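You operate a simulated robot arm through the tools that you are given. There is no shell and no other tool.

You run a simulated robot arm. Do the job below in one go: nothing can be reset, and whatever is moved stays where it is left.

JOB
Take the black hose end off machine 1 and close its coupling with the red-capped hose end.
Fine: knob to 0, prime valve open, display at 0 first; black end into hole 1 of its holder, sleeve locked on the red-capped one.

The check looks at the end state, three seconds after you hand in, the way a careful person would. Anything else that was tipped, shoved, dropped, spilled or broken makes it a failure.

ROBOT AND FRAMES
A 7-joint arm with a two-finger gripper, fixed in place. Base frame: the origin is at the foot of the arm, x ahead of it, y to its left, z up. Readings come in mm, degrees, newtons and seconds.
With the tool pointing down near the work surface it reaches from about 300 to 740 mm from the base axis. Its first joint turns from -166.0 to 166.0 degrees. Payload 1.71 kg.
The TCP is the grasp point between the finger pads, 20 mm short of the fingertips. In the tool frame z runs along the fingers and y along their closing line. The gripper opens to 96 mm. The gripper's body begins 113 mm behind the TCP.
Orientation is that of the tool frame in the base frame, as a unit quaternion [w, x, y, z]. With the fingers straight down and closing along the base's y, the tool's x points along the base's -x, its y along +y and its z along -z.

CONTROLS
- The arm moves only by the tool play_rows. Its arguments are lists of equal length, an entry for each row: "hand": the finger opening in m, from 0 to 0.096; "linear": the shift along the tool's x, y, z in m, a list of three; "rot": the turn, a rotation vector about the tool's x, y, z in rad, a list of three. In form: {"hand": [hand, ...], "linear": [[dx, dy, dz], ...], "rot": [[wx, wy, wz], ...]}. A call has 1 to 20 rows; each row is the pose to reach, as a shift and turn from the pose commanded when the call began, along the tool's axes at that moment. A row lasts 0.2 s, in which the tool goes at most 50 mm and 8.6 degrees; a call with a longer step from one row to the next is refused whole, and so is a gripper value outside its range. A pose out of reach is approached as far as the arm can. The call stops where the force on the tool passes 80 N (or 10 N more than at its start, if that is more) or the arm is blocked; 0.2 s more then pass. Each finger travels about 153 mm/s and halts on what it meets, pressing with about 31 N; the grip force reading is that of the motor and also rises with nothing between the fingers. The clock runs only during rows and for 0.2 s after the last one: add rows that repeat a pose to give the fingers time. It gives the time, the measured TCP pose, the force on the tool (base axes), the opening and the grip force at its end, in the units of the frame above (readings bear some noise), with the torque about the TCP (base axes, N m) and any sound that the robot's microphone picked up.
- Cameras (640 x 400 px; columns grow to the right, rows downward): "scene" is fixed at [219.9, 669.8, 1396.1]; the picture's right is [-0.88, -0.47, 0.00], its down [-0.15, 0.28, -0.95] and it looks along [0.44, -0.84, -0.31] (base axes); focal length 355 px, centre (320, 200). "wrist" rides on the gripper at [66, 14, -145] in the tool frame; the picture's right is [-0.21, 0.98, 0.00], its down [-0.88, -0.18, -0.44] and it looks along [-0.43, -0.09, 0.90] (tool axes); focal length 275 px, centre (320, 200). There is no depth. A picture from a camera that has moved, and an enlarged one, comes with that camera's place and axes in the base frame and with its lens. The place of the scene camera against the robot may be out by one fixed shift of up to 25 mm in any direction.
- grab_frame(camera): a new picture of that camera. It takes no simulated time.
- slide_trunk(by): slides the trunk up (or, below 0, down) by that many mm; the arm rides with it, the base frame stays. It gives what a move gives, with no picture.
- close_up(camera, box): a new picture of the part [left, top, right, bottom] of that camera's present view, enlarged. It takes no simulated time.
- close_job(): hands the job in; it is judged then, once.

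Nothing tells you positions but the pictures and the camera data. Unless the task says otherwise, let go and move clear before handing in.

The tools are called after ">>>" as a command line: name --argument value ..., lists and objects as JSON in quotes. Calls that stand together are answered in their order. play_rows: Moves the arm, as the interface text tells. Its arguments: {"type":"object","properties":{"hand":{"type":"array","items":{"type":"number"}},"linear":{"type":"array","items":{"type":"array","items":{"type":"number"}}},"rot":{"type":"array","items":{"type":"array","items":{"type":"number"}}}},"required":["hand","linear","rot"]} The other tools are called the same way: slide_trunk (by) slides the trunk up or down; grab_frame (camera) takes a picture; close_up (camera, box) takes an enlarged picture of a part of a camera's view; close_job () hands the job in.

At the start:

```text
time: 0.0
tool_pos: [452.6, -241.0, 1213.7]
tcp_rot: [0.0, 0.0, 1.0, 0.0]
wrist_force: [-0.3, 0.1, 0.0]
wrist_torque: [0.0, 0.05, 0.02]
opening: 96.2
finger_force: 0.0
trunk travel left (down, up): [-325.0, 61.0]
```

scene: 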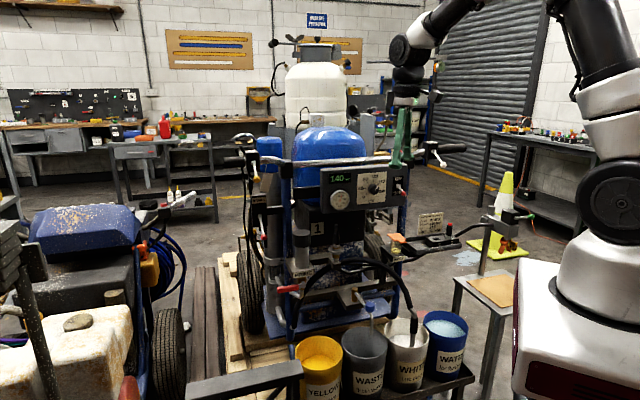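
wrist: 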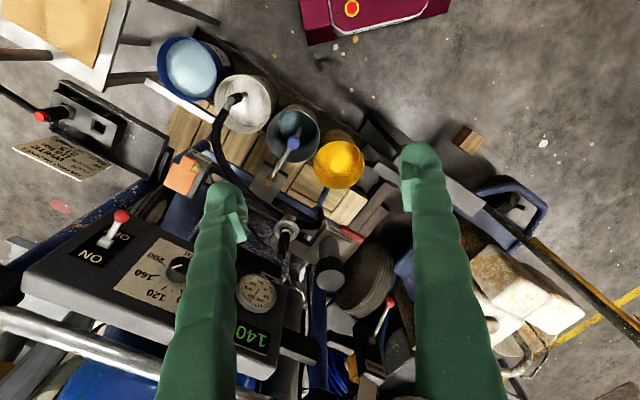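

I see an airless paint sprayer (machine 1) with a panel showing 140, a dial and a switch, and buckets in front of it. I'll look closely at several regions before moving.

>>> close_up --camera "scene" --box '[270, 150, 430, 250]'

>>> close_up --camera "scene" --box '[270, 230, 430, 330]'

>>> close_up --camera "scene" --box '[390, 180, 550, 280]'

>>> close_up --camera "scene" --box '[280, 300, 480, 400]'

>>> close_up --camera "wrist" --box '[0, 0, 320, 200]'

>>> close_up --camera "wrist" --box '[0, 200, 320, 400]'

>>> close_up --camera "wrist" --box '[220, 180, 420, 305]'

```text
4.00 times, centred on (350, 200) of scene
camera zoom: at [219.9, 669.8, 1396.1], right [-0.88, -0.47, 0.0], down [-0.15, 0.28, -0.95], along [0.44, -0.84, -0.31], focal length 1422 px, centre (200, 200)
```

zoom: 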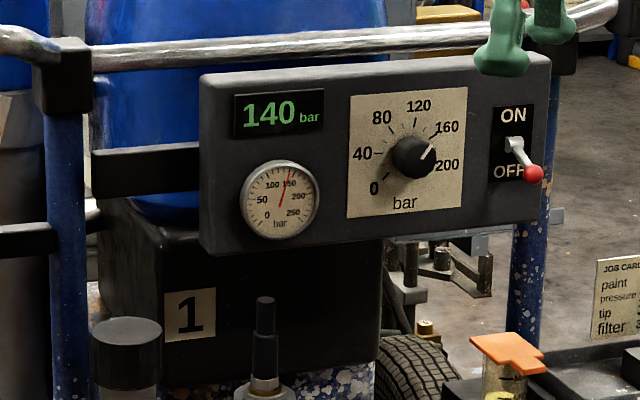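

```text
4.00 times, centred on (350, 280) of scene
camera zoom: at [219.9, 669.8, 1396.1], right [-0.88, -0.47, 0.0], down [-0.15, 0.28, -0.95], along [0.44, -0.84, -0.31], focal length 1422 px, centre (200, -120)
```

zoom: 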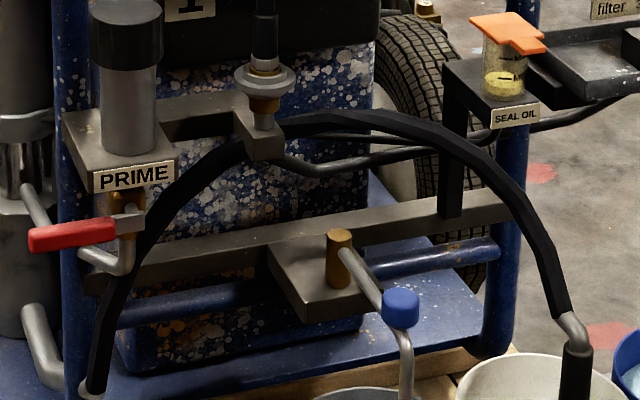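

```text
4.00 times, centred on (470, 230) of scene
camera zoom: at [219.9, 669.8, 1396.1], right [-0.88, -0.47, 0.0], down [-0.15, 0.28, -0.95], along [0.44, -0.84, -0.31], focal length 1422 px, centre (-280, 80)
```

zoom: 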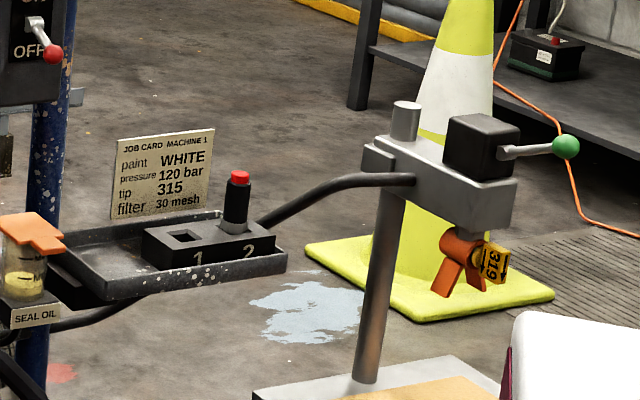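

```text
3.20 times, centred on (380, 350) of scene
camera zoom: at [219.9, 669.8, 1396.1], right [-0.88, -0.47, 0.0], down [-0.15, 0.28, -0.95], along [0.44, -0.84, -0.31], focal length 1137 px, centre (128, -280)
```

zoom: 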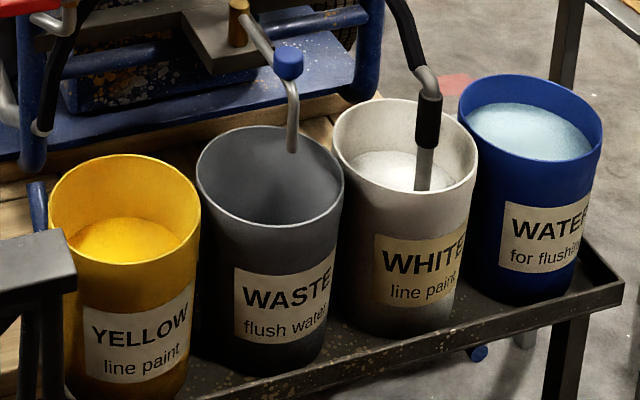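

```text
2.00 times, centred on (160, 100) of wrist
camera zoom: at [387.6, -227.3, 1358.6], right [0.21, 0.98, 0.0], down [0.88, -0.18, 0.44], along [0.43, -0.09, -0.9], focal length 551 px, centre (640, 400)
```

zoom: 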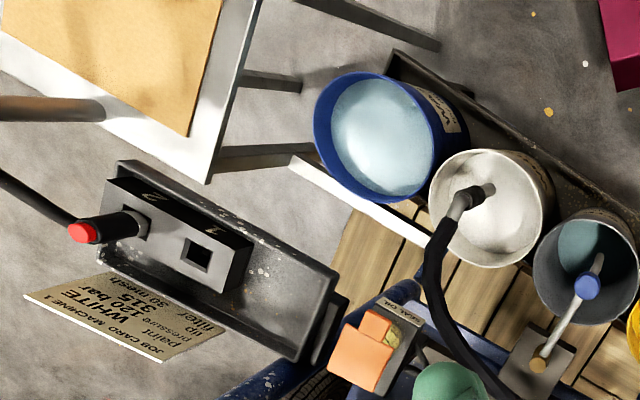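

```text
2.00 times, centred on (160, 300) of wrist
camera zoom: at [387.6, -227.3, 1358.6], right [0.21, 0.98, 0.0], down [0.88, -0.18, 0.44], along [0.43, -0.09, -0.9], focal length 551 px, centre (640, 0)
```

zoom: 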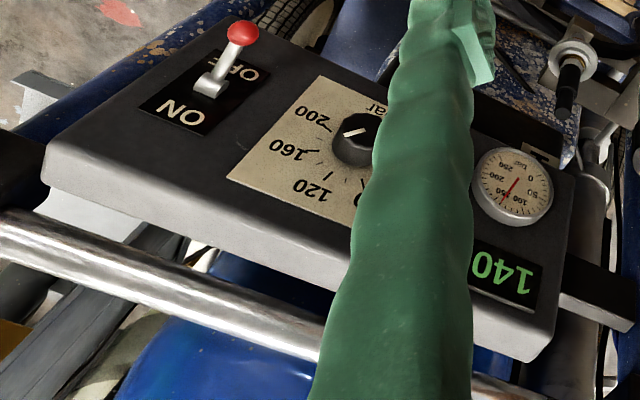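

```text
3.20 times, centred on (320, 242) of wrist
camera zoom: at [387.6, -227.3, 1358.6], right [0.21, 0.98, 0.0], down [0.88, -0.18, 0.44], along [0.43, -0.09, -0.9], focal length 881 px, centre (320, 64)
```

zoom: 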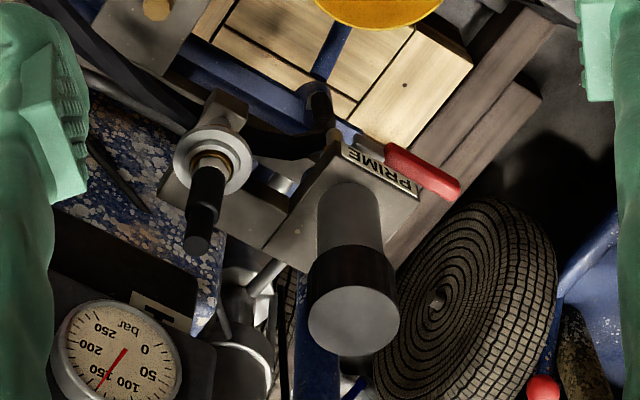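

I'll look at finer details: the knob, the coupling and sleeve, the prime valve and the holder.

>>> close_up --camera "scene" --box '[350, 165, 414, 205]'

>>> close_up --camera "scene" --box '[304, 220, 368, 260]'

>>> close_up --camera "scene" --box '[270, 265, 334, 305]'

>>> close_up --camera "scene" --box '[415, 215, 479, 255]'

>>> close_up --camera "wrist" --box '[256, 200, 336, 250]'

>>> close_up --camera "wrist" --box '[30, 80, 126, 140]'

```text
10.00 times, centred on (382, 185) of scene
camera zoom: at [219.9, 669.8, 1396.1], right [-0.88, -0.47, 0.0], down [-0.15, 0.28, -0.95], along [0.44, -0.84, -0.31], focal length 3554 px, centre (-300, 350)
```

zoom: 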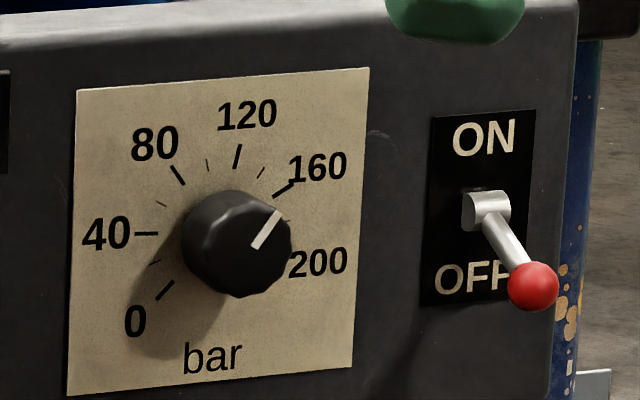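

```text
10.00 times, centred on (336, 240) of scene
camera zoom: at [219.9, 669.8, 1396.1], right [-0.88, -0.47, 0.0], down [-0.15, 0.28, -0.95], along [0.44, -0.84, -0.31], focal length 3554 px, centre (160, -200)
```

zoom: 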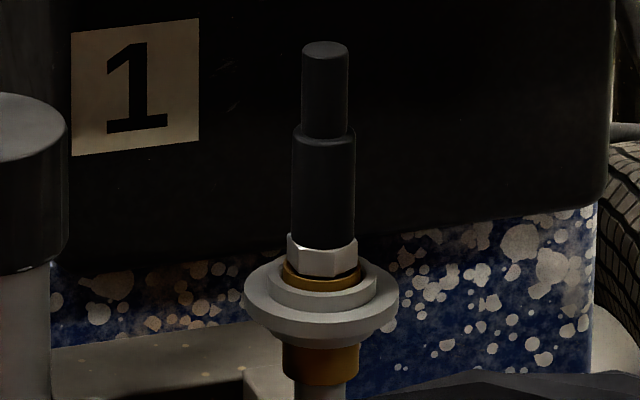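

```text
10.00 times, centred on (302, 285) of scene
camera zoom: at [219.9, 669.8, 1396.1], right [-0.88, -0.47, 0.0], down [-0.15, 0.28, -0.95], along [0.44, -0.84, -0.31], focal length 3554 px, centre (500, -650)
```

zoom: 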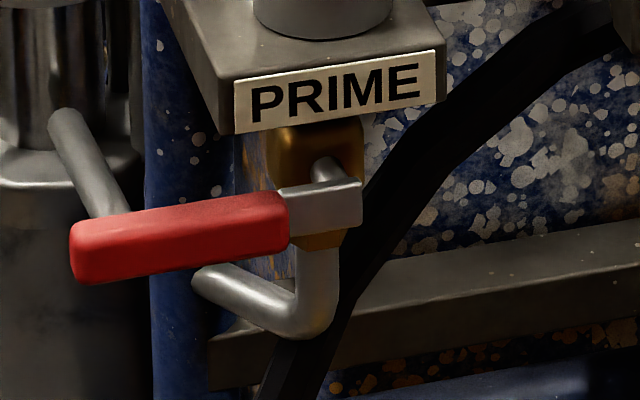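

```text
10.00 times, centred on (447, 235) of scene
camera zoom: at [219.9, 669.8, 1396.1], right [-0.88, -0.47, 0.0], down [-0.15, 0.28, -0.95], along [0.44, -0.84, -0.31], focal length 3554 px, centre (-950, -150)
```

zoom: 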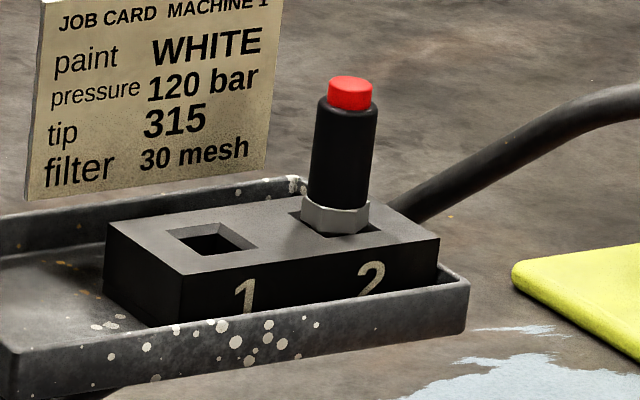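

```text
8.00 times, centred on (296, 225) of wrist
camera zoom: at [387.6, -227.3, 1358.6], right [0.21, 0.98, 0.0], down [0.88, -0.18, 0.44], along [0.43, -0.09, -0.9], focal length 2202 px, centre (512, 0)
```

zoom: 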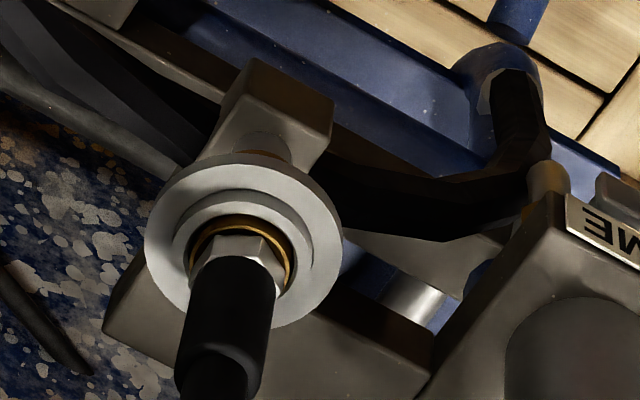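

```text
6.67 times, centred on (78, 110) of wrist
camera zoom: at [387.6, -227.3, 1358.6], right [0.21, 0.98, 0.0], down [0.88, -0.18, 0.44], along [0.43, -0.09, -0.9], focal length 1835 px, centre (1933, 800)
```

zoom: 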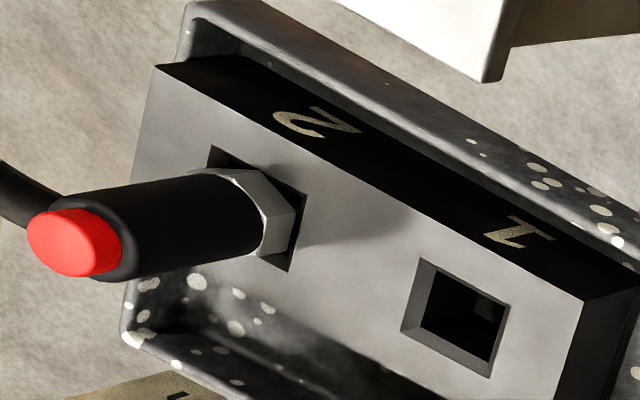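

Triangulating so far: machine 1's panel is vertical and faces roughly [-0.7, 0.7, 0], the knob is near [615, -500, 1035] and the coupling near [700, -370, 831]. I'll yaw the tool to square up with the machine and start pitching up so I can look at the front of it.

>>> play_rows --hand '[0.096, 0.096, 0.096, 0.096, 0.096, 0.096, 0.096]' --linear '[[0, 0, 0], [0, 0, 0], [0, 0, 0], [0, 0, 0], [0, 0, 0], [0, 0, 0], [0, 0, 0]]' --rot '[[0, 0, 0.13], [0, 0, 0.26], [0, 0, 0.39], [0, 0, 0.52], [0, 0, 0.65], [0, 0, 0.7854], [0, 0, 0.7854]]'

```text
time: 1.6
tool_pos: [434.2, -242.4, 1219.7]
tcp_rot: [0.007, 0.384, 0.923, 0.003]
wrist_force: [0.5, -0.6, 0.3]
wrist_torque: [-0.02, -0.03, 0.03]
opening: 95.9
finger_force: 0.1
trunk travel left (down, up): [-325.0, 61.0]
```

The measured pose slipped about 18 mm from the commanded one, so the arm may be near its reach limit this high up. I'll pitch the tool up gradually, lowering a little, and check tracking.

>>> play_rows --hand '[0.096, 0.096, 0.096, 0.096, 0.096, 0.096, 0.096, 0.096]' --linear '[[0, 0, 0.015], [0, 0, 0.03], [0, 0, 0.045], [0, 0, 0.06], [0, 0, 0.075], [0, 0, 0.09], [0, 0, 0.1], [0, 0, 0.1]]' --rot '[[0, -0.13, 0], [0, -0.26, 0], [0, -0.39, 0], [0, -0.52, 0], [0, -0.65, 0], [0, -0.7854, 0], [0, -0.7854, 0], [0, -0.7854, 0]]'

>>> grab_frame --camera "wrist"

>>> grab_frame --camera "scene"

```text
time: 3.4
tool_pos: [432.9, -241.3, 1119.4]
tcp_rot: [0.36, 0.355, 0.85, -0.144]
wrist_force: [0.3, 0.4, 0.8]
wrist_torque: [-0.01, 0.01, -0.01]
opening: 96.2
finger_force: 0.0
trunk travel left (down, up): [-325.0, 61.0]
```

```text
taken
camera wrist: at [339.1, -124.7, 1174.7], right [0.79, 0.59, 0.16], down [0.07, -0.35, 0.94], along [0.6, -0.73, -0.32], focal length 275 px, centre (320, 200)
```

wrist: 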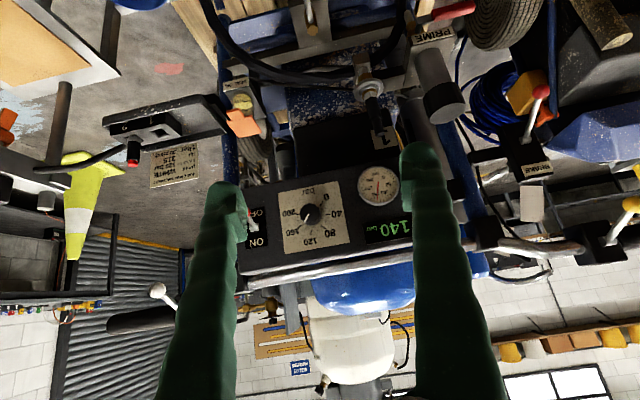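

```text
taken
```

scene: 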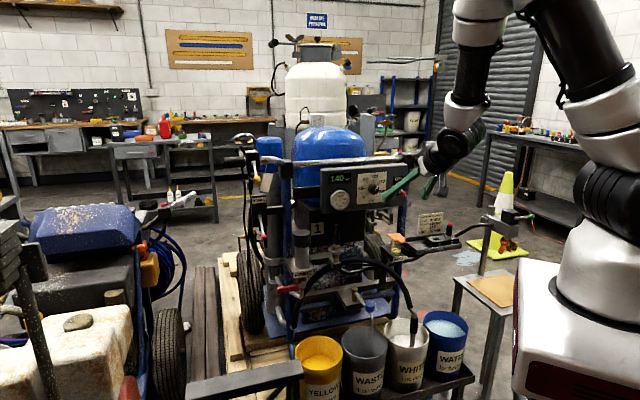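

The view is upside down but useful, and the commanded pose now tracks well. I'll enlarge the important parts of it.

>>> close_up --camera "wrist" --box '[230, 160, 422, 280]'

>>> close_up --camera "wrist" --box '[290, 0, 482, 120]'

>>> close_up --camera "wrist" --box '[90, 70, 282, 190]'

```text
3.33 times, centred on (326, 220) of wrist
camera zoom: at [339.1, -124.7, 1174.7], right [0.79, 0.59, 0.16], down [0.07, -0.35, 0.94], along [0.6, -0.73, -0.32], focal length 918 px, centre (300, 133)
```

zoom: 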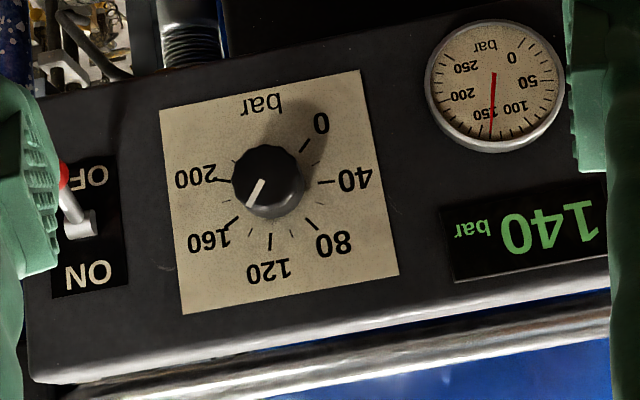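

```text
3.33 times, centred on (386, 60) of wrist
camera zoom: at [339.1, -124.7, 1174.7], right [0.79, 0.59, 0.16], down [0.07, -0.35, 0.94], along [0.6, -0.73, -0.32], focal length 918 px, centre (100, 667)
```

zoom: 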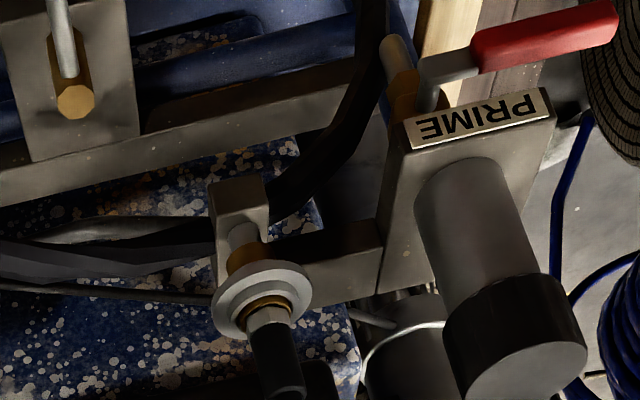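

```text
3.33 times, centred on (186, 130) of wrist
camera zoom: at [339.1, -124.7, 1174.7], right [0.79, 0.59, 0.16], down [0.07, -0.35, 0.94], along [0.6, -0.73, -0.32], focal length 918 px, centre (767, 433)
```

zoom: 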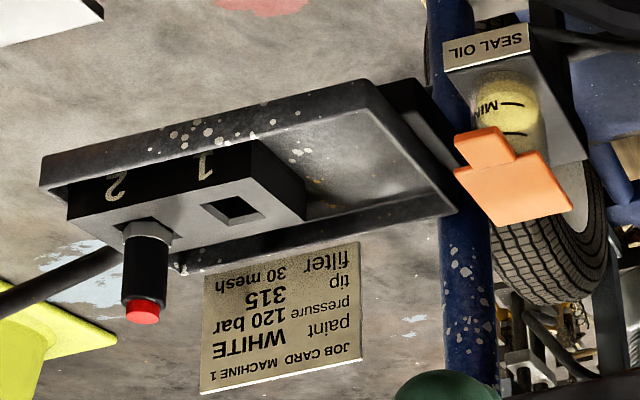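

The pointer sits near 140 and the dial runs about 1.2° per bar, with 0 at roughly −130° from the top. I'll bring the tool horizontal in front of the knob, about 150 mm off the panel.

>>> play_rows --hand '[0.096, 0.096, 0.096, 0.096, 0.096, 0.096, 0.096, 0.096, 0.096]' --linear '[[-0.008, -0.007, 0.024], [-0.017, -0.015, 0.049], [-0.025, -0.022, 0.073], [-0.034, -0.03, 0.098], [-0.042, -0.037, 0.122], [-0.051, -0.045, 0.147], [-0.059, -0.052, 0.171], [-0.059, -0.052, 0.171], [-0.059, -0.052, 0.171]]' --rot '[[0, -0.12, 0], [0, -0.24, 0], [0, -0.36, 0], [0, -0.48, 0], [0, -0.6, 0], [0, -0.7, 0], [0, -0.7854, 0], [0, -0.7854, 0], [0, -0.7854, 0]]'

>>> grab_frame --camera "wrist"

>>> grab_frame --camera "scene"

```text
time: 5.4
tool_pos: [515.6, -394.3, 1042.5]
tcp_rot: [0.659, 0.273, 0.648, -0.269]
wrist_force: [-0.2, 0.0, 0.7]
wrist_torque: [0.01, 0.02, 0.01]
opening: 96.1
finger_force: 0.1
trunk travel left (down, up): [-325.0, 61.0]
```

```text
taken
camera wrist: at [423.6, -280.5, 975.4], right [0.69, 0.69, 0.22], down [-0.46, 0.18, 0.87], along [0.56, -0.7, 0.44], focal length 275 px, centre (320, 200)
```

wrist: 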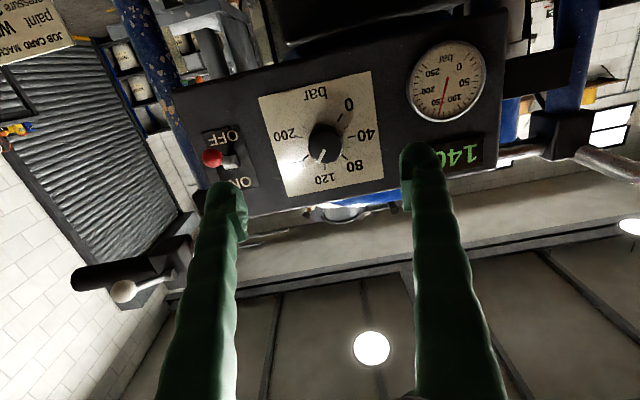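

```text
taken
```

scene: 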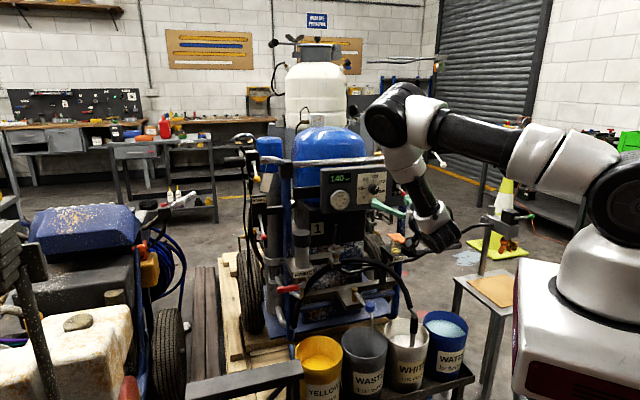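

The tool is now horizontal in front of the panel. I'll enlarge the panel to measure the knob exactly.

>>> close_up --camera "wrist" --box '[240, 60, 400, 160]'

>>> close_up --camera "wrist" --box '[290, 110, 370, 160]'

```text
4.00 times, centred on (320, 110) of wrist
camera zoom: at [423.6, -280.5, 975.4], right [0.69, 0.69, 0.22], down [-0.46, 0.18, 0.87], along [0.56, -0.7, 0.44], focal length 1101 px, centre (320, 560)
```

zoom: 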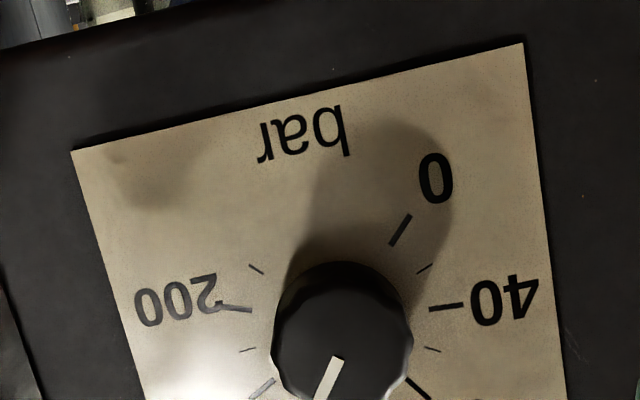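

```text
8.00 times, centred on (330, 135) of wrist
camera zoom: at [423.6, -280.5, 975.4], right [0.69, 0.69, 0.22], down [-0.46, 0.18, 0.87], along [0.56, -0.7, 0.44], focal length 2202 px, centre (240, 720)
```

zoom: 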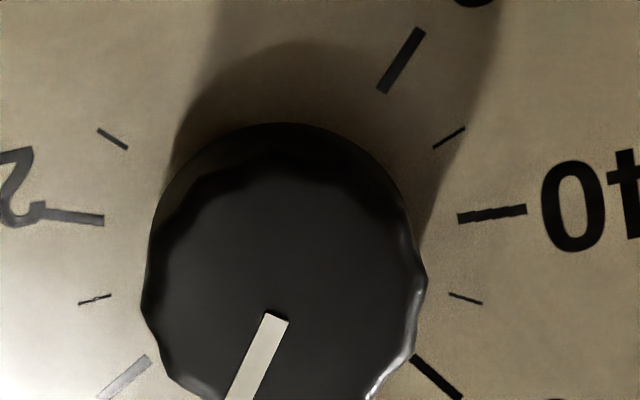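

Two-view triangulation puts the dial centre at [615.4, -487.4, 1047.5] on a 110 mm card, with the panel turned about 46° and a knob about 36 mm across. I'll test how far the wrist can roll here before gripping, clockwise first.

>>> play_rows --hand '[0.07, 0.07, 0.07, 0.07, 0.07, 0.07, 0.07, 0.07, 0.07, 0.07, 0.07]' --linear '[[0, 0, 0], [0, 0, 0], [0, 0, 0], [0, 0, 0], [0, 0, 0], [0, 0, 0], [0, 0, 0], [0, 0, 0], [0, 0, 0], [0, 0, 0], [0, 0, 0]]' --rot '[[-0.025, 0, 0], [-0.025, 0, 0.149], [-0.025, 0, 0.298], [-0.025, 0, 0.447], [-0.025, 0, 0.596], [-0.025, 0, 0.745], [-0.025, 0, 0.894], [-0.025, 0, 1.043], [-0.025, 0, 1.192], [-0.025, 0, 1.341], [-0.025, 0, 1.49]]'

>>> grab_frame --camera "wrist"

```text
time: 7.8
tool_pos: [513.9, -394.4, 1043.1]
tcp_rot: [0.669, 0.632, 0.294, 0.257]
wrist_force: [0.7, 0.0, -0.1]
wrist_torque: [-0.02, 0.01, 0.0]
opening: 69.9
finger_force: 0.2
trunk travel left (down, up): [-325.0, 61.0]
```

```text
taken
camera wrist: at [457.3, -244.4, 1048.5], right [-0.12, -0.08, 0.99], down [-0.93, -0.33, -0.14], along [0.34, -0.94, -0.04], focal length 275 px, centre (320, 200)
```

wrist: 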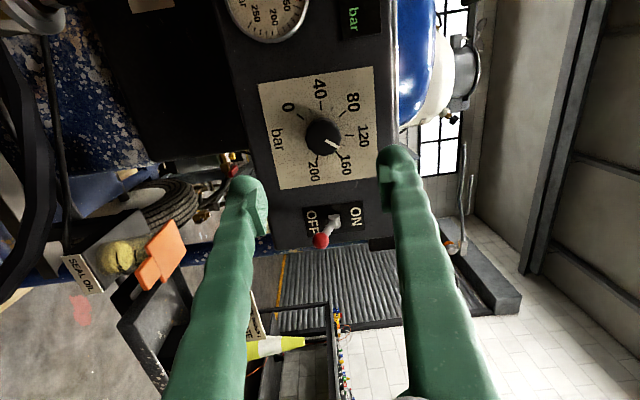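

The roll of +85° works. I'll square up the tool and approach to about 60 mm from the panel, then check the alignment visually.

>>> play_rows --hand '[0.07, 0.07, 0.07, 0.07]' --linear '[[0.003, 0, 0.025], [0.005, 0.001, 0.05], [0.005, 0.001, 0.077], [0.005, 0.001, 0.077]]' --rot '[[0.028, 0, 0], [0.028, 0, 0], [0.028, 0, 0], [0.028, 0, 0]]'

>>> grab_frame --camera "wrist"

>>> close_up --camera "scene" --box '[320, 150, 448, 230]'

```text
time: 8.8
tool_pos: [571.8, -444.3, 1045.8]
tcp_rot: [0.66, 0.642, 0.298, 0.252]
wrist_force: [-0.4, -1.4, -0.1]
wrist_torque: [0.02, 0.02, 0.0]
opening: 70.5
finger_force: 0.1
trunk travel left (down, up): [-325.0, 61.0]
```

```text
taken
camera wrist: at [515.4, -294.0, 1054.6], right [-0.09, -0.1, 0.99], down [-0.94, -0.33, -0.12], along [0.34, -0.94, -0.06], focal length 275 px, centre (320, 200)
```

wrist: 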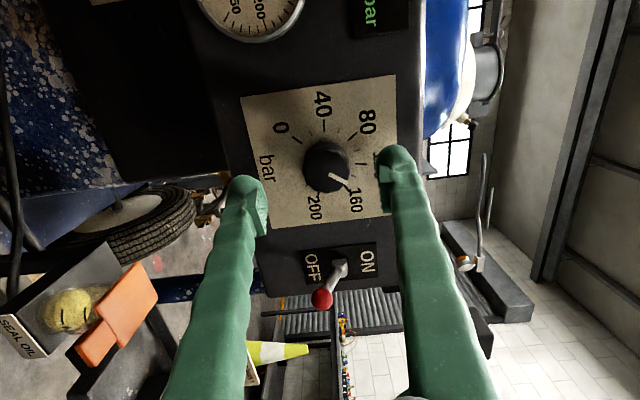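

```text
5.00 times, centred on (384, 190) of scene
camera zoom: at [219.9, 669.8, 1396.1], right [-0.88, -0.47, 0.0], down [-0.15, 0.28, -0.95], along [0.44, -0.84, -0.31], focal length 1777 px, centre (0, 250)
```

zoom: 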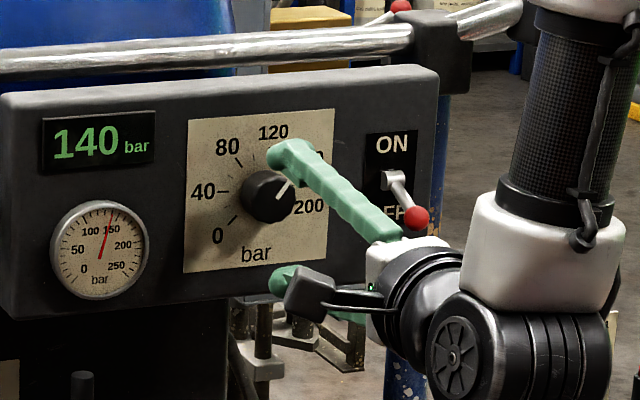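

The view suggests the panel is perhaps 10–20 mm deeper than triangulated. I'll enlarge for precise corners before closing in.

>>> close_up --camera "wrist" --box '[230, 65, 422, 185]'

>>> close_up --camera "wrist" --box '[230, 145, 422, 265]'

```text
3.33 times, centred on (326, 125) of wrist
camera zoom: at [515.4, -294.0, 1054.6], right [-0.09, -0.1, 0.99], down [-0.94, -0.33, -0.12], along [0.34, -0.94, -0.06], focal length 918 px, centre (300, 450)
```

zoom: 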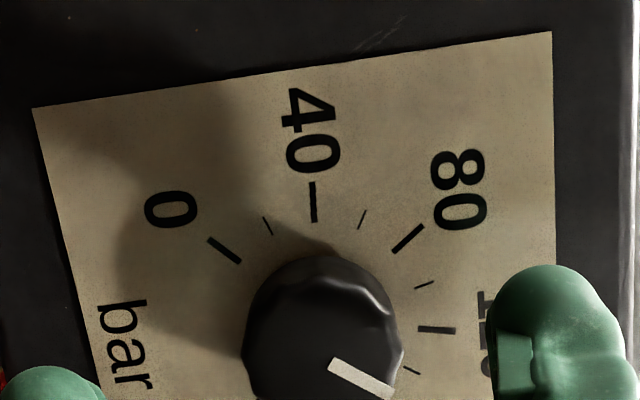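

```text
3.33 times, centred on (326, 205) of wrist
camera zoom: at [515.4, -294.0, 1054.6], right [-0.09, -0.1, 0.99], down [-0.94, -0.33, -0.12], along [0.34, -0.94, -0.06], focal length 918 px, centre (300, 183)
```

zoom: 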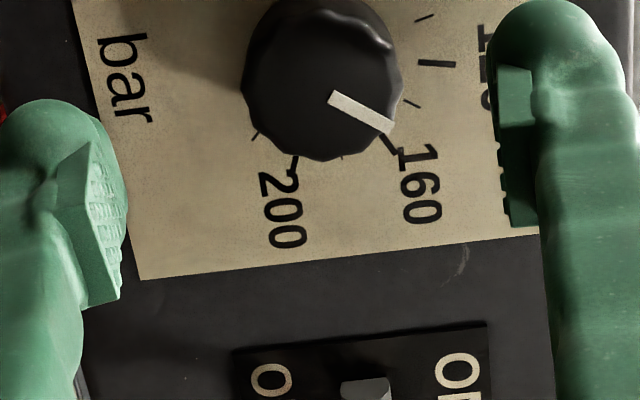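

Re-measured, the card centre agrees with the triangulation: I need about 4.5 mm up, and the knob is about 19 mm tall. I'll approach to about 29 mm off the panel and recheck.

>>> play_rows --hand '[0.06, 0.06, 0.06, 0.06]' --linear '[[-0.001, 0.0045, 0.005], [-0.001, 0.0045, 0.02], [-0.001, 0.0045, 0.033], [-0.001, 0.0045, 0.033]]' --rot '[[0, 0, 0], [0, 0, 0], [0, 0, 0], [0, 0, 0]]'

>>> grab_frame --camera "wrist"

>>> close_up --camera "scene" --box '[340, 160, 420, 210]'

```text
time: 9.8
tool_pos: [596.9, -467.1, 1050.2]
tcp_rot: [0.66, 0.642, 0.299, 0.252]
wrist_force: [-0.9, 0.1, -0.5]
wrist_torque: [-0.02, 0.0, -0.02]
opening: 60.0
finger_force: 0.1
trunk travel left (down, up): [-325.0, 61.0]
```

```text
taken
camera wrist: at [539.8, -317.7, 1058.9], right [-0.09, -0.1, 0.99], down [-0.94, -0.33, -0.12], along [0.34, -0.94, -0.06], focal length 275 px, centre (320, 200)
```

wrist: 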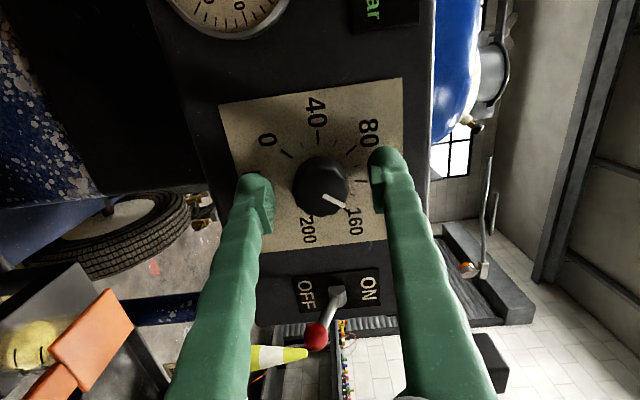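

```text
8.00 times, centred on (380, 185) of scene
camera zoom: at [219.9, 669.8, 1396.1], right [-0.88, -0.47, 0.0], down [-0.15, 0.28, -0.95], along [0.44, -0.84, -0.31], focal length 2843 px, centre (-160, 320)
```

zoom: 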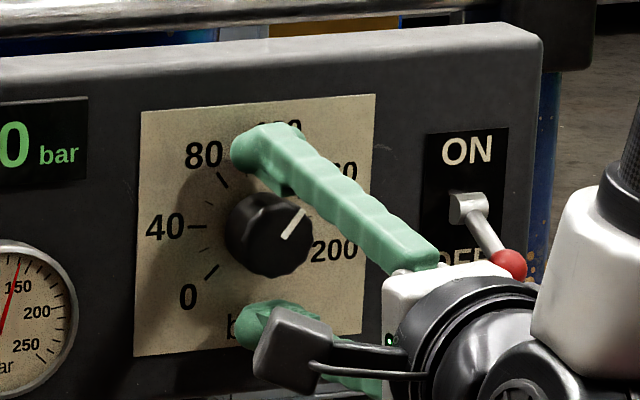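

The fingers straddle the knob well. I'll advance 4 mm more and close on it.

>>> play_rows --hand '[0.06, 0.06, 0.02, 0.02, 0.02]' --linear '[[0, 0, 0.002], [0, 0, 0.004], [0, 0, 0.004], [0, 0, 0.004], [0, 0, 0.004]]' --rot '[[0, 0, 0], [0, 0, 0], [0, 0, 0], [0, 0, 0], [0, 0, 0]]'

>>> grab_frame --camera "wrist"

```text
time: 11.0
tool_pos: [600.0, -470.2, 1049.8]
tcp_rot: [0.66, 0.642, 0.298, 0.252]
wrist_force: [0.0, 0.3, -0.2]
wrist_torque: [0.01, 0.01, -0.08]
opening: 32.4
finger_force: 34.9
trunk travel left (down, up): [-325.0, 61.0]
```

```text
taken
camera wrist: at [542.3, -320.5, 1058.9], right [-0.09, -0.1, 0.99], down [-0.94, -0.33, -0.12], along [0.34, -0.94, -0.06], focal length 275 px, centre (320, 200)
```

wrist: 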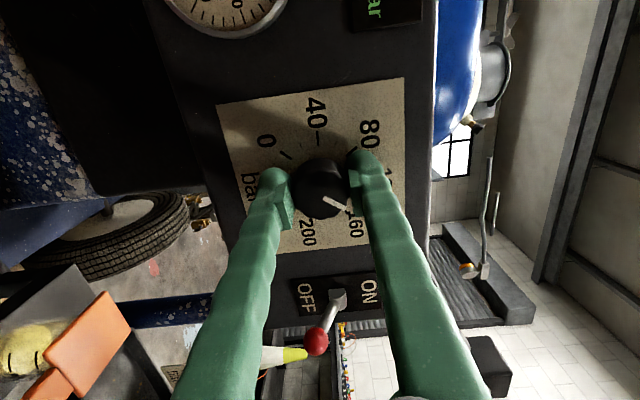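

The grip is firm at 32.4 mm with no side load. I'll turn the knob counter-clockwise by about 80° in steps.

>>> play_rows --hand '[0.02, 0.02, 0.02, 0.02, 0.02, 0.02, 0.02, 0.02, 0.02, 0.02, 0.02]' --linear '[[0, 0, 0], [0, 0, 0], [0, 0, 0], [0, 0, 0], [0, 0, 0], [0, 0, 0], [0, 0, 0], [0, 0, 0], [0, 0, 0], [0, 0, 0], [0, 0, 0]]' --rot '[[0, 0, -0.14], [0, 0, -0.28], [0, 0, -0.42], [0, 0, -0.56], [0, 0, -0.7], [0, 0, -0.84], [0, 0, -0.98], [0, 0, -1.12], [0, 0, -1.26], [0, 0, -1.4], [0, 0, -1.4]]'

>>> grab_frame --camera "wrist"

>>> close_up --camera "scene" --box '[320, 160, 416, 220]'

```text
time: 13.4
tool_pos: [598.5, -471.8, 1049.0]
tcp_rot: [0.666, 0.299, 0.643, -0.233]
wrist_force: [-14.8, -4.0, -14.6]
wrist_torque: [0.21, 0.19, -0.2]
opening: 32.4
finger_force: 35.5
trunk travel left (down, up): [-325.0, 61.0]
```

```text
taken
camera wrist: at [508.9, -354.4, 984.7], right [0.67, 0.68, 0.3], down [-0.5, 0.11, 0.86], along [0.55, -0.72, 0.42], focal length 275 px, centre (320, 200)
```

wrist: 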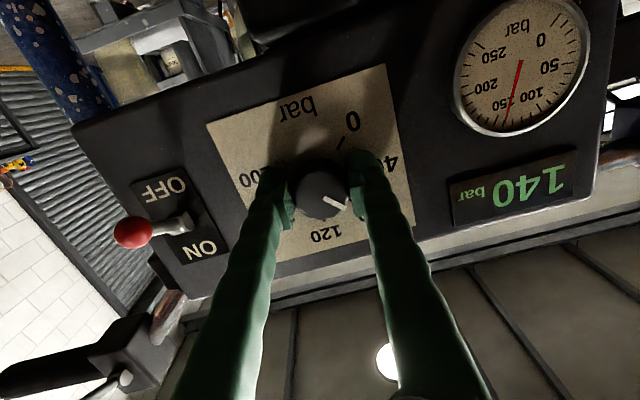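

```text
6.67 times, centred on (368, 190) of scene
camera zoom: at [219.9, 669.8, 1396.1], right [-0.88, -0.47, 0.0], down [-0.15, 0.28, -0.95], along [0.44, -0.84, -0.31], focal length 2369 px, centre (0, 267)
```

zoom: 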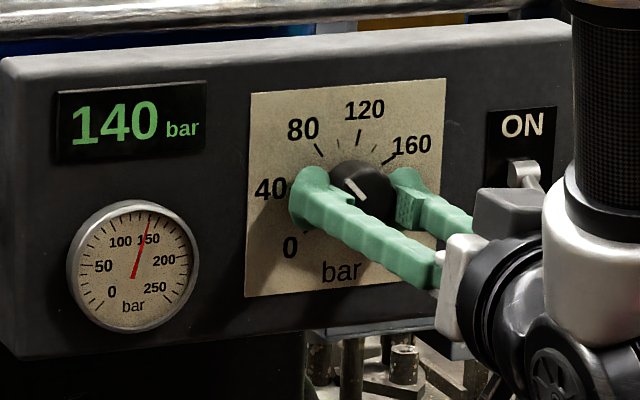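

The knob now points to about 75; the display holds 140 because the pressure is trapped until the prime valve opens. I'll regrasp by opening, rolling back and closing again.

>>> play_rows --hand '[0.06, 0.06, 0.06, 0.06, 0.06, 0.06, 0.06, 0.06, 0.06, 0.06, 0.06, 0.06, 0.06, 0.06, 0.02, 0.02, 0.02]' --linear '[[0, 0, 0], [0, 0, 0], [0, 0, -0.008], [0, 0, -0.008], [0, 0, -0.008], [0, 0, -0.008], [0, 0, -0.008], [0, 0, -0.008], [0, 0, -0.008], [0, 0, -0.008], [0, 0, -0.008], [0, 0, -0.008], [0, 0, -0.004], [0, 0, 0], [0, 0, 0], [0, 0, 0], [0, 0, 0]]' --rot '[[0, 0, 0], [0, 0, 0], [0, 0, 0.14], [0, 0, 0.28], [0, 0, 0.42], [0, 0, 0.56], [0, 0, 0.7], [0, 0, 0.84], [0, 0, 0.98], [0, 0, 1.12], [0, 0, 1.26], [0, 0, 1.4], [0, 0, 1.4], [0, 0, 1.4], [0, 0, 1.4], [0, 0, 1.4], [0, 0, 1.4]]'

>>> close_up --camera "wrist" --box '[200, 60, 440, 210]'

```text
time: 17.0
tool_pos: [599.0, -470.0, 1048.9]
tcp_rot: [0.659, 0.643, 0.299, 0.252]
wrist_force: [-0.9, -0.9, -3.6]
wrist_torque: [0.05, 0.04, -0.02]
opening: 32.5
finger_force: 34.9
trunk travel left (down, up): [-325.0, 61.0]
```

```text
2.67 times, centred on (320, 135) of wrist
camera zoom: at [542.4, -320.1, 1059.1], right [-0.09, -0.1, 0.99], down [-0.94, -0.33, -0.12], along [0.34, -0.94, -0.06], focal length 734 px, centre (320, 373)
```

zoom: 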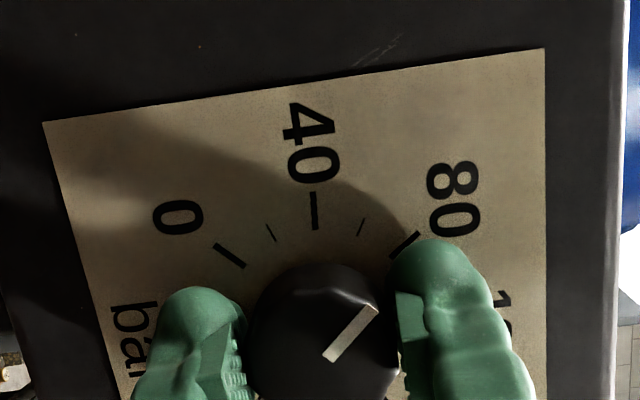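

Pointer is near 75–80, so about 90° remains. I'll turn another 86° and check.

>>> play_rows --hand '[0.02, 0.02, 0.02, 0.02, 0.02, 0.02, 0.02, 0.02, 0.02, 0.02, 0.02, 0.02]' --linear '[[0, 0, 0], [0, 0, 0], [0, 0, 0], [0, 0, 0], [0, 0, 0], [0, 0, 0], [0, 0, 0], [0, 0, 0], [0, 0, 0], [0, 0, 0], [0, 0, 0], [0, 0, 0]]' --rot '[[0, 0, -0.14], [0, 0, -0.28], [0, 0, -0.42], [0, 0, -0.56], [0, 0, -0.7], [0, 0, -0.84], [0, 0, -0.98], [0, 0, -1.12], [0, 0, -1.26], [0, 0, -1.4], [0, 0, -1.5], [0, 0, -1.5]]'

>>> grab_frame --camera "wrist"

>>> close_up --camera "wrist" --box '[240, 80, 432, 200]'

>>> close_up --camera "scene" --box '[340, 160, 420, 210]'

```text
time: 19.6
tool_pos: [597.9, -470.8, 1050.5]
tcp_rot: [0.654, 0.267, 0.656, -0.266]
wrist_force: [-18.0, -7.7, -14.2]
wrist_torque: [0.18, 0.13, -0.33]
opening: 32.6
finger_force: 35.4
trunk travel left (down, up): [-325.0, 61.0]
```

```text
taken
camera wrist: at [504.5, -359.0, 983.2], right [0.68, 0.7, 0.21], down [-0.44, 0.18, 0.88], along [0.58, -0.69, 0.43], focal length 275 px, centre (320, 200)
```

wrist: 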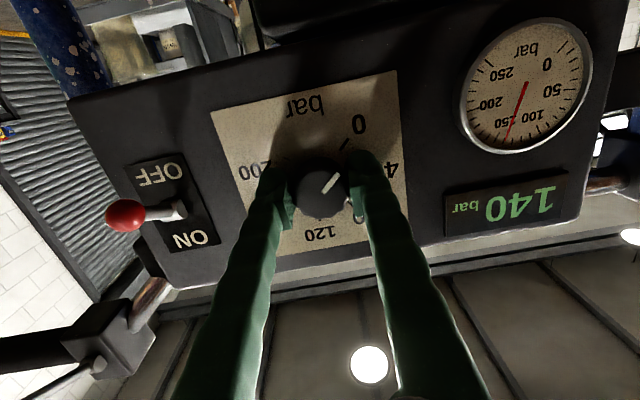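

```text
3.33 times, centred on (336, 140) of wrist
camera zoom: at [504.5, -359.0, 983.2], right [0.68, 0.7, 0.21], down [-0.44, 0.18, 0.88], along [0.58, -0.69, 0.43], focal length 918 px, centre (267, 400)
```

zoom: 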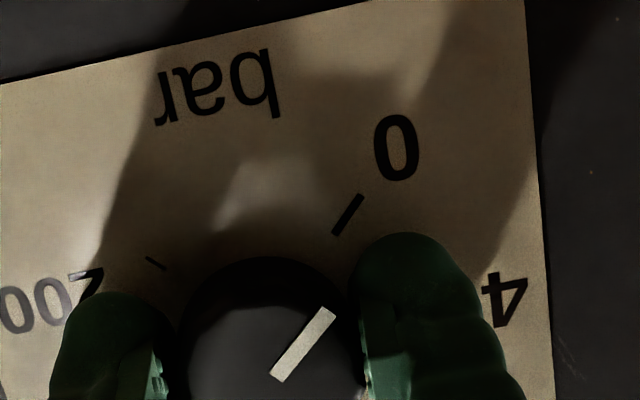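

```text
8.00 times, centred on (380, 185) of scene
camera zoom: at [219.9, 669.8, 1396.1], right [-0.88, -0.47, 0.0], down [-0.15, 0.28, -0.95], along [0.44, -0.84, -0.31], focal length 2843 px, centre (-160, 320)
```

zoom: 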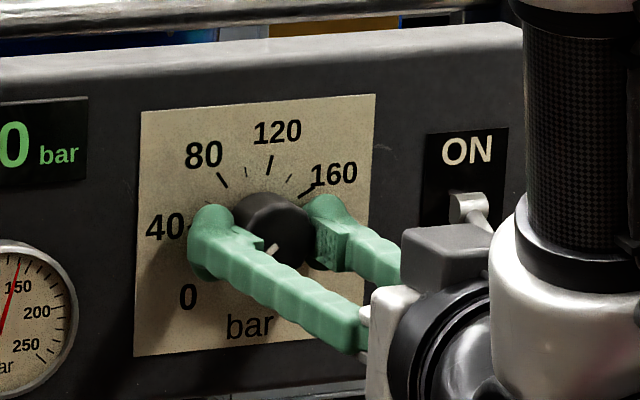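

The pointer is about 5–6° short of 0. I'll turn a bit further, to the stop if there is one.

>>> play_rows --hand '[0.02, 0.02, 0.02, 0.02]' --linear '[[0, 0, 0], [0, 0, 0], [0, 0, 0], [0, 0, 0]]' --rot '[[0, 0, -0.05], [0, 0, -0.1], [0, 0, -0.14], [0, 0, -0.14]]'

>>> close_up --camera "wrist" --box '[240, 80, 432, 200]'

```text
time: 20.6
tool_pos: [598.4, -471.3, 1050.4]
tcp_rot: [0.635, 0.22, 0.672, -0.31]
wrist_force: [-19.3, -8.6, -9.2]
wrist_torque: [0.33, -0.01, -0.35]
opening: 32.2
finger_force: 35.1
trunk travel left (down, up): [-325.0, 61.0]
```

```text
3.33 times, centred on (336, 140) of wrist
camera zoom: at [498.1, -365.8, 983.0], right [0.7, 0.71, 0.07], down [-0.36, 0.27, 0.89], along [0.62, -0.65, 0.44], focal length 918 px, centre (267, 400)
```

zoom: 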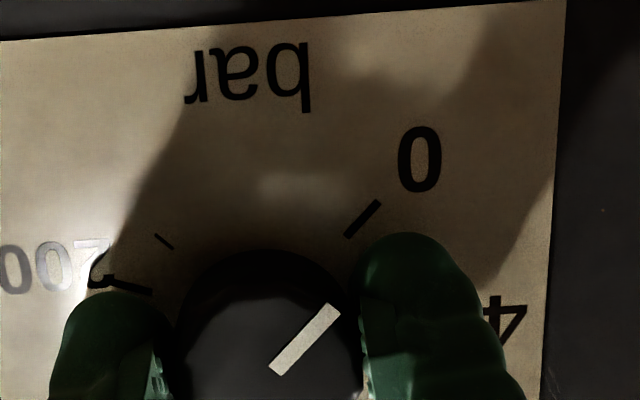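

The pointer is within about 2° of the 0 tick, possibly at the stop. I'll release, back off and inspect.

>>> play_rows --hand '[0.06, 0.06, 0.06, 0.06, 0.06]' --linear '[[0, 0, 0], [0, 0, 0], [0, 0, -0.03], [0, 0, -0.06], [0, 0, -0.06]]' --rot '[[0, 0, 0], [0, 0, 0], [0, 0, 0], [0, 0, 0], [0, 0, 0]]'

>>> close_up --camera "wrist" --box '[250, 90, 410, 190]'

>>> close_up --camera "scene" --box '[340, 160, 420, 210]'

```text
time: 21.8
tool_pos: [557.8, -426.6, 1051.8]
tcp_rot: [0.635, 0.22, 0.673, -0.31]
wrist_force: [0.6, -0.2, 0.1]
wrist_torque: [0.0, -0.01, 0.01]
opening: 60.2
finger_force: 0.1
trunk travel left (down, up): [-325.0, 61.0]
```

```text
4.00 times, centred on (330, 140) of wrist
camera zoom: at [456.5, -321.2, 983.6], right [0.7, 0.72, 0.07], down [-0.36, 0.26, 0.89], along [0.62, -0.65, 0.44], focal length 1101 px, centre (280, 440)
```

zoom: 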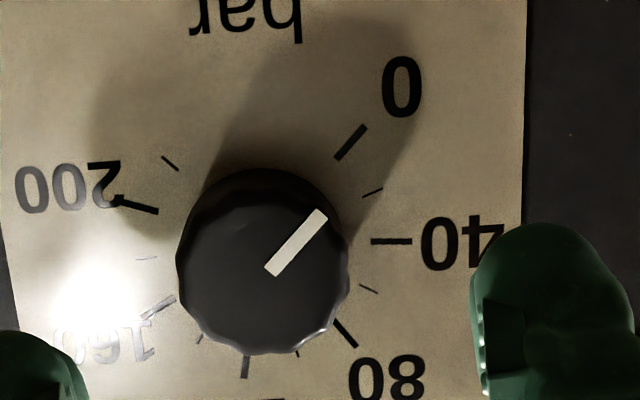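

```text
8.00 times, centred on (380, 185) of scene
camera zoom: at [219.9, 669.8, 1396.1], right [-0.88, -0.47, 0.0], down [-0.15, 0.28, -0.95], along [0.44, -0.84, -0.31], focal length 2843 px, centre (-160, 320)
```

zoom: 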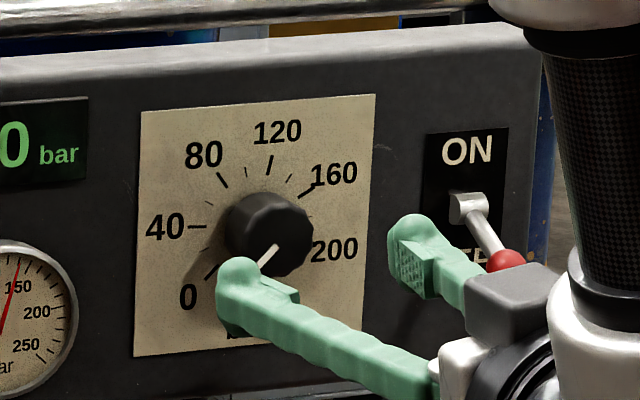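

The pointer is now parallel to the 0 tick, so the knob is at 0. Next is the prime valve: its handle is roughly at [790–838, -255…-198, 724], so I'll retreat, tilt down and lower the trunk for a closer look.

>>> play_rows --hand '[0.06, 0.06, 0.06, 0.06, 0.06, 0.06, 0.06, 0.06, 0.06, 0.06]' --linear '[[0, 0, -0.025], [0, 0, -0.05], [0, 0.01, -0.05], [0, 0.02, -0.05], [0, 0.03, -0.05], [0, 0.04, -0.05], [0, 0.05, -0.05], [0, 0.06, -0.05], [0, 0.06, -0.05], [0, 0.06, -0.05]]' --rot '[[0, 0, 0.07], [0, 0, 0.14], [0, 0.13, 0.13], [0, 0.26, 0.13], [0, 0.39, 0.12], [0, 0.52, 0.12], [0, 0.65, 0.11], [0, 0.78, 0.1], [0, 0.78, 0.1], [0, 0.78, 0.1]]'

>>> slide_trunk --by -150

>>> grab_frame --camera "wrist"

>>> grab_frame --camera "scene"

```text
time: 24.0
tool_pos: [562.2, -349.3, 1043.4]
tcp_rot: [0.346, 0.353, 0.852, -0.171]
wrist_force: [-0.2, 0.9, 0.8]
wrist_torque: [0.03, 0.0, -0.03]
opening: 60.3
finger_force: 0.1
trunk travel left (down, up): [-325.0, 61.0]
```

```text
time: 25.8
tool_pos: [562.1, -349.5, 894.0]
tcp_rot: [0.346, 0.354, 0.852, -0.173]
wrist_force: [0.4, 0.4, -0.2]
wrist_torque: [0.03, 0.0, 0.0]
opening: 60.2
finger_force: 0.0
trunk travel left (down, up): [-175.0, 211.0]
```

```text
taken
camera wrist: at [471.4, -229.4, 947.4], right [0.81, 0.58, 0.1], down [0.11, -0.31, 0.94], along [0.57, -0.76, -0.31], focal length 275 px, centre (320, 200)
```

wrist: 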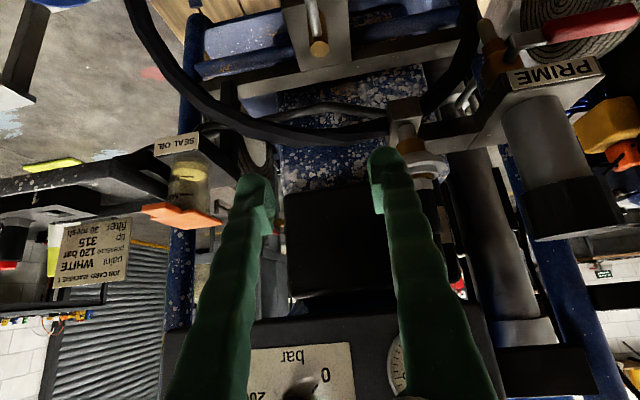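

```text
taken
```

scene: 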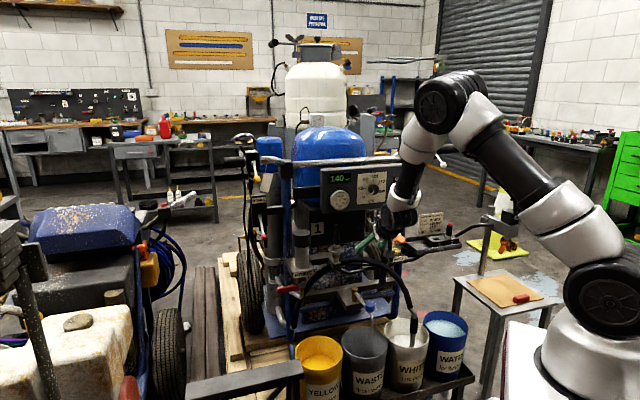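

I can see the suction hose arching in front of the lower frame. I'll zoom in on the prime valve and the coupling from here.

>>> close_up --camera "wrist" --box '[448, 0, 640, 120]'

>>> close_up --camera "wrist" --box '[350, 70, 478, 150]'

>>> close_up --camera "wrist" --box '[0, 110, 240, 260]'

```text
3.33 times, centred on (544, 60) of wrist
camera zoom: at [471.4, -229.4, 947.4], right [0.81, 0.58, 0.1], down [0.11, -0.31, 0.94], along [0.57, -0.76, -0.31], focal length 918 px, centre (-427, 667)
```

zoom: 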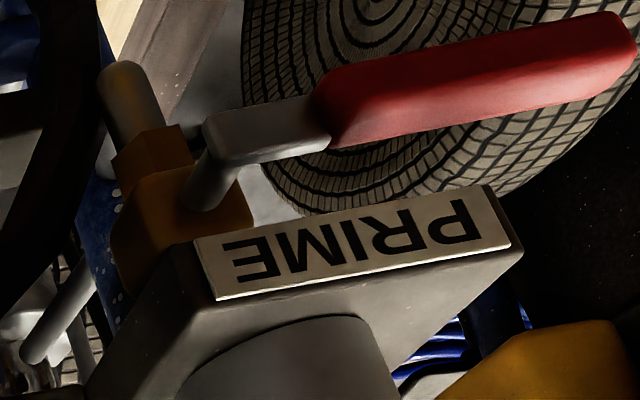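

```text
5.00 times, centred on (414, 110) of wrist
camera zoom: at [471.4, -229.4, 947.4], right [0.81, 0.58, 0.1], down [0.11, -0.31, 0.94], along [0.57, -0.76, -0.31], focal length 1376 px, centre (-150, 650)
```

zoom: 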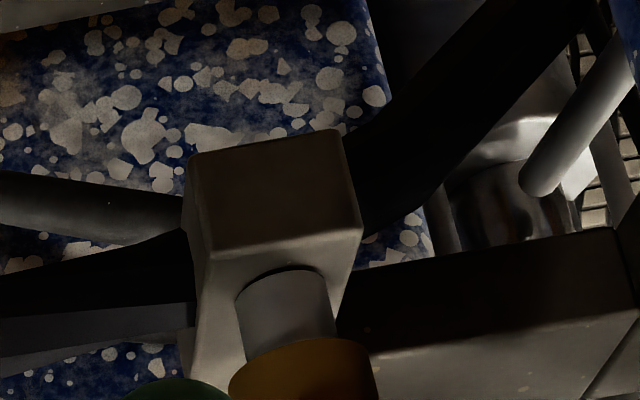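

```text
2.67 times, centred on (120, 185) of wrist
camera zoom: at [471.4, -229.4, 947.4], right [0.81, 0.58, 0.1], down [0.11, -0.31, 0.94], along [0.57, -0.76, -0.31], focal length 734 px, centre (853, 240)
```

zoom: 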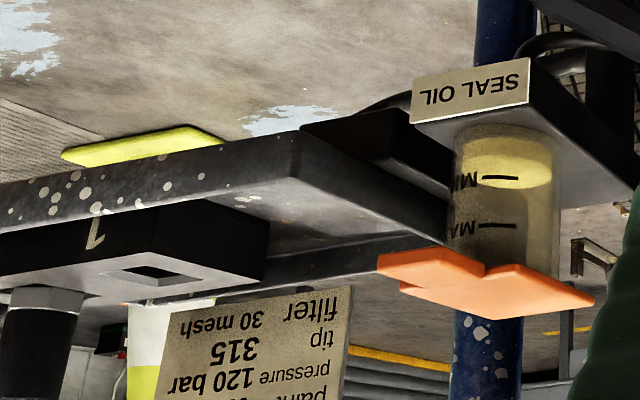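

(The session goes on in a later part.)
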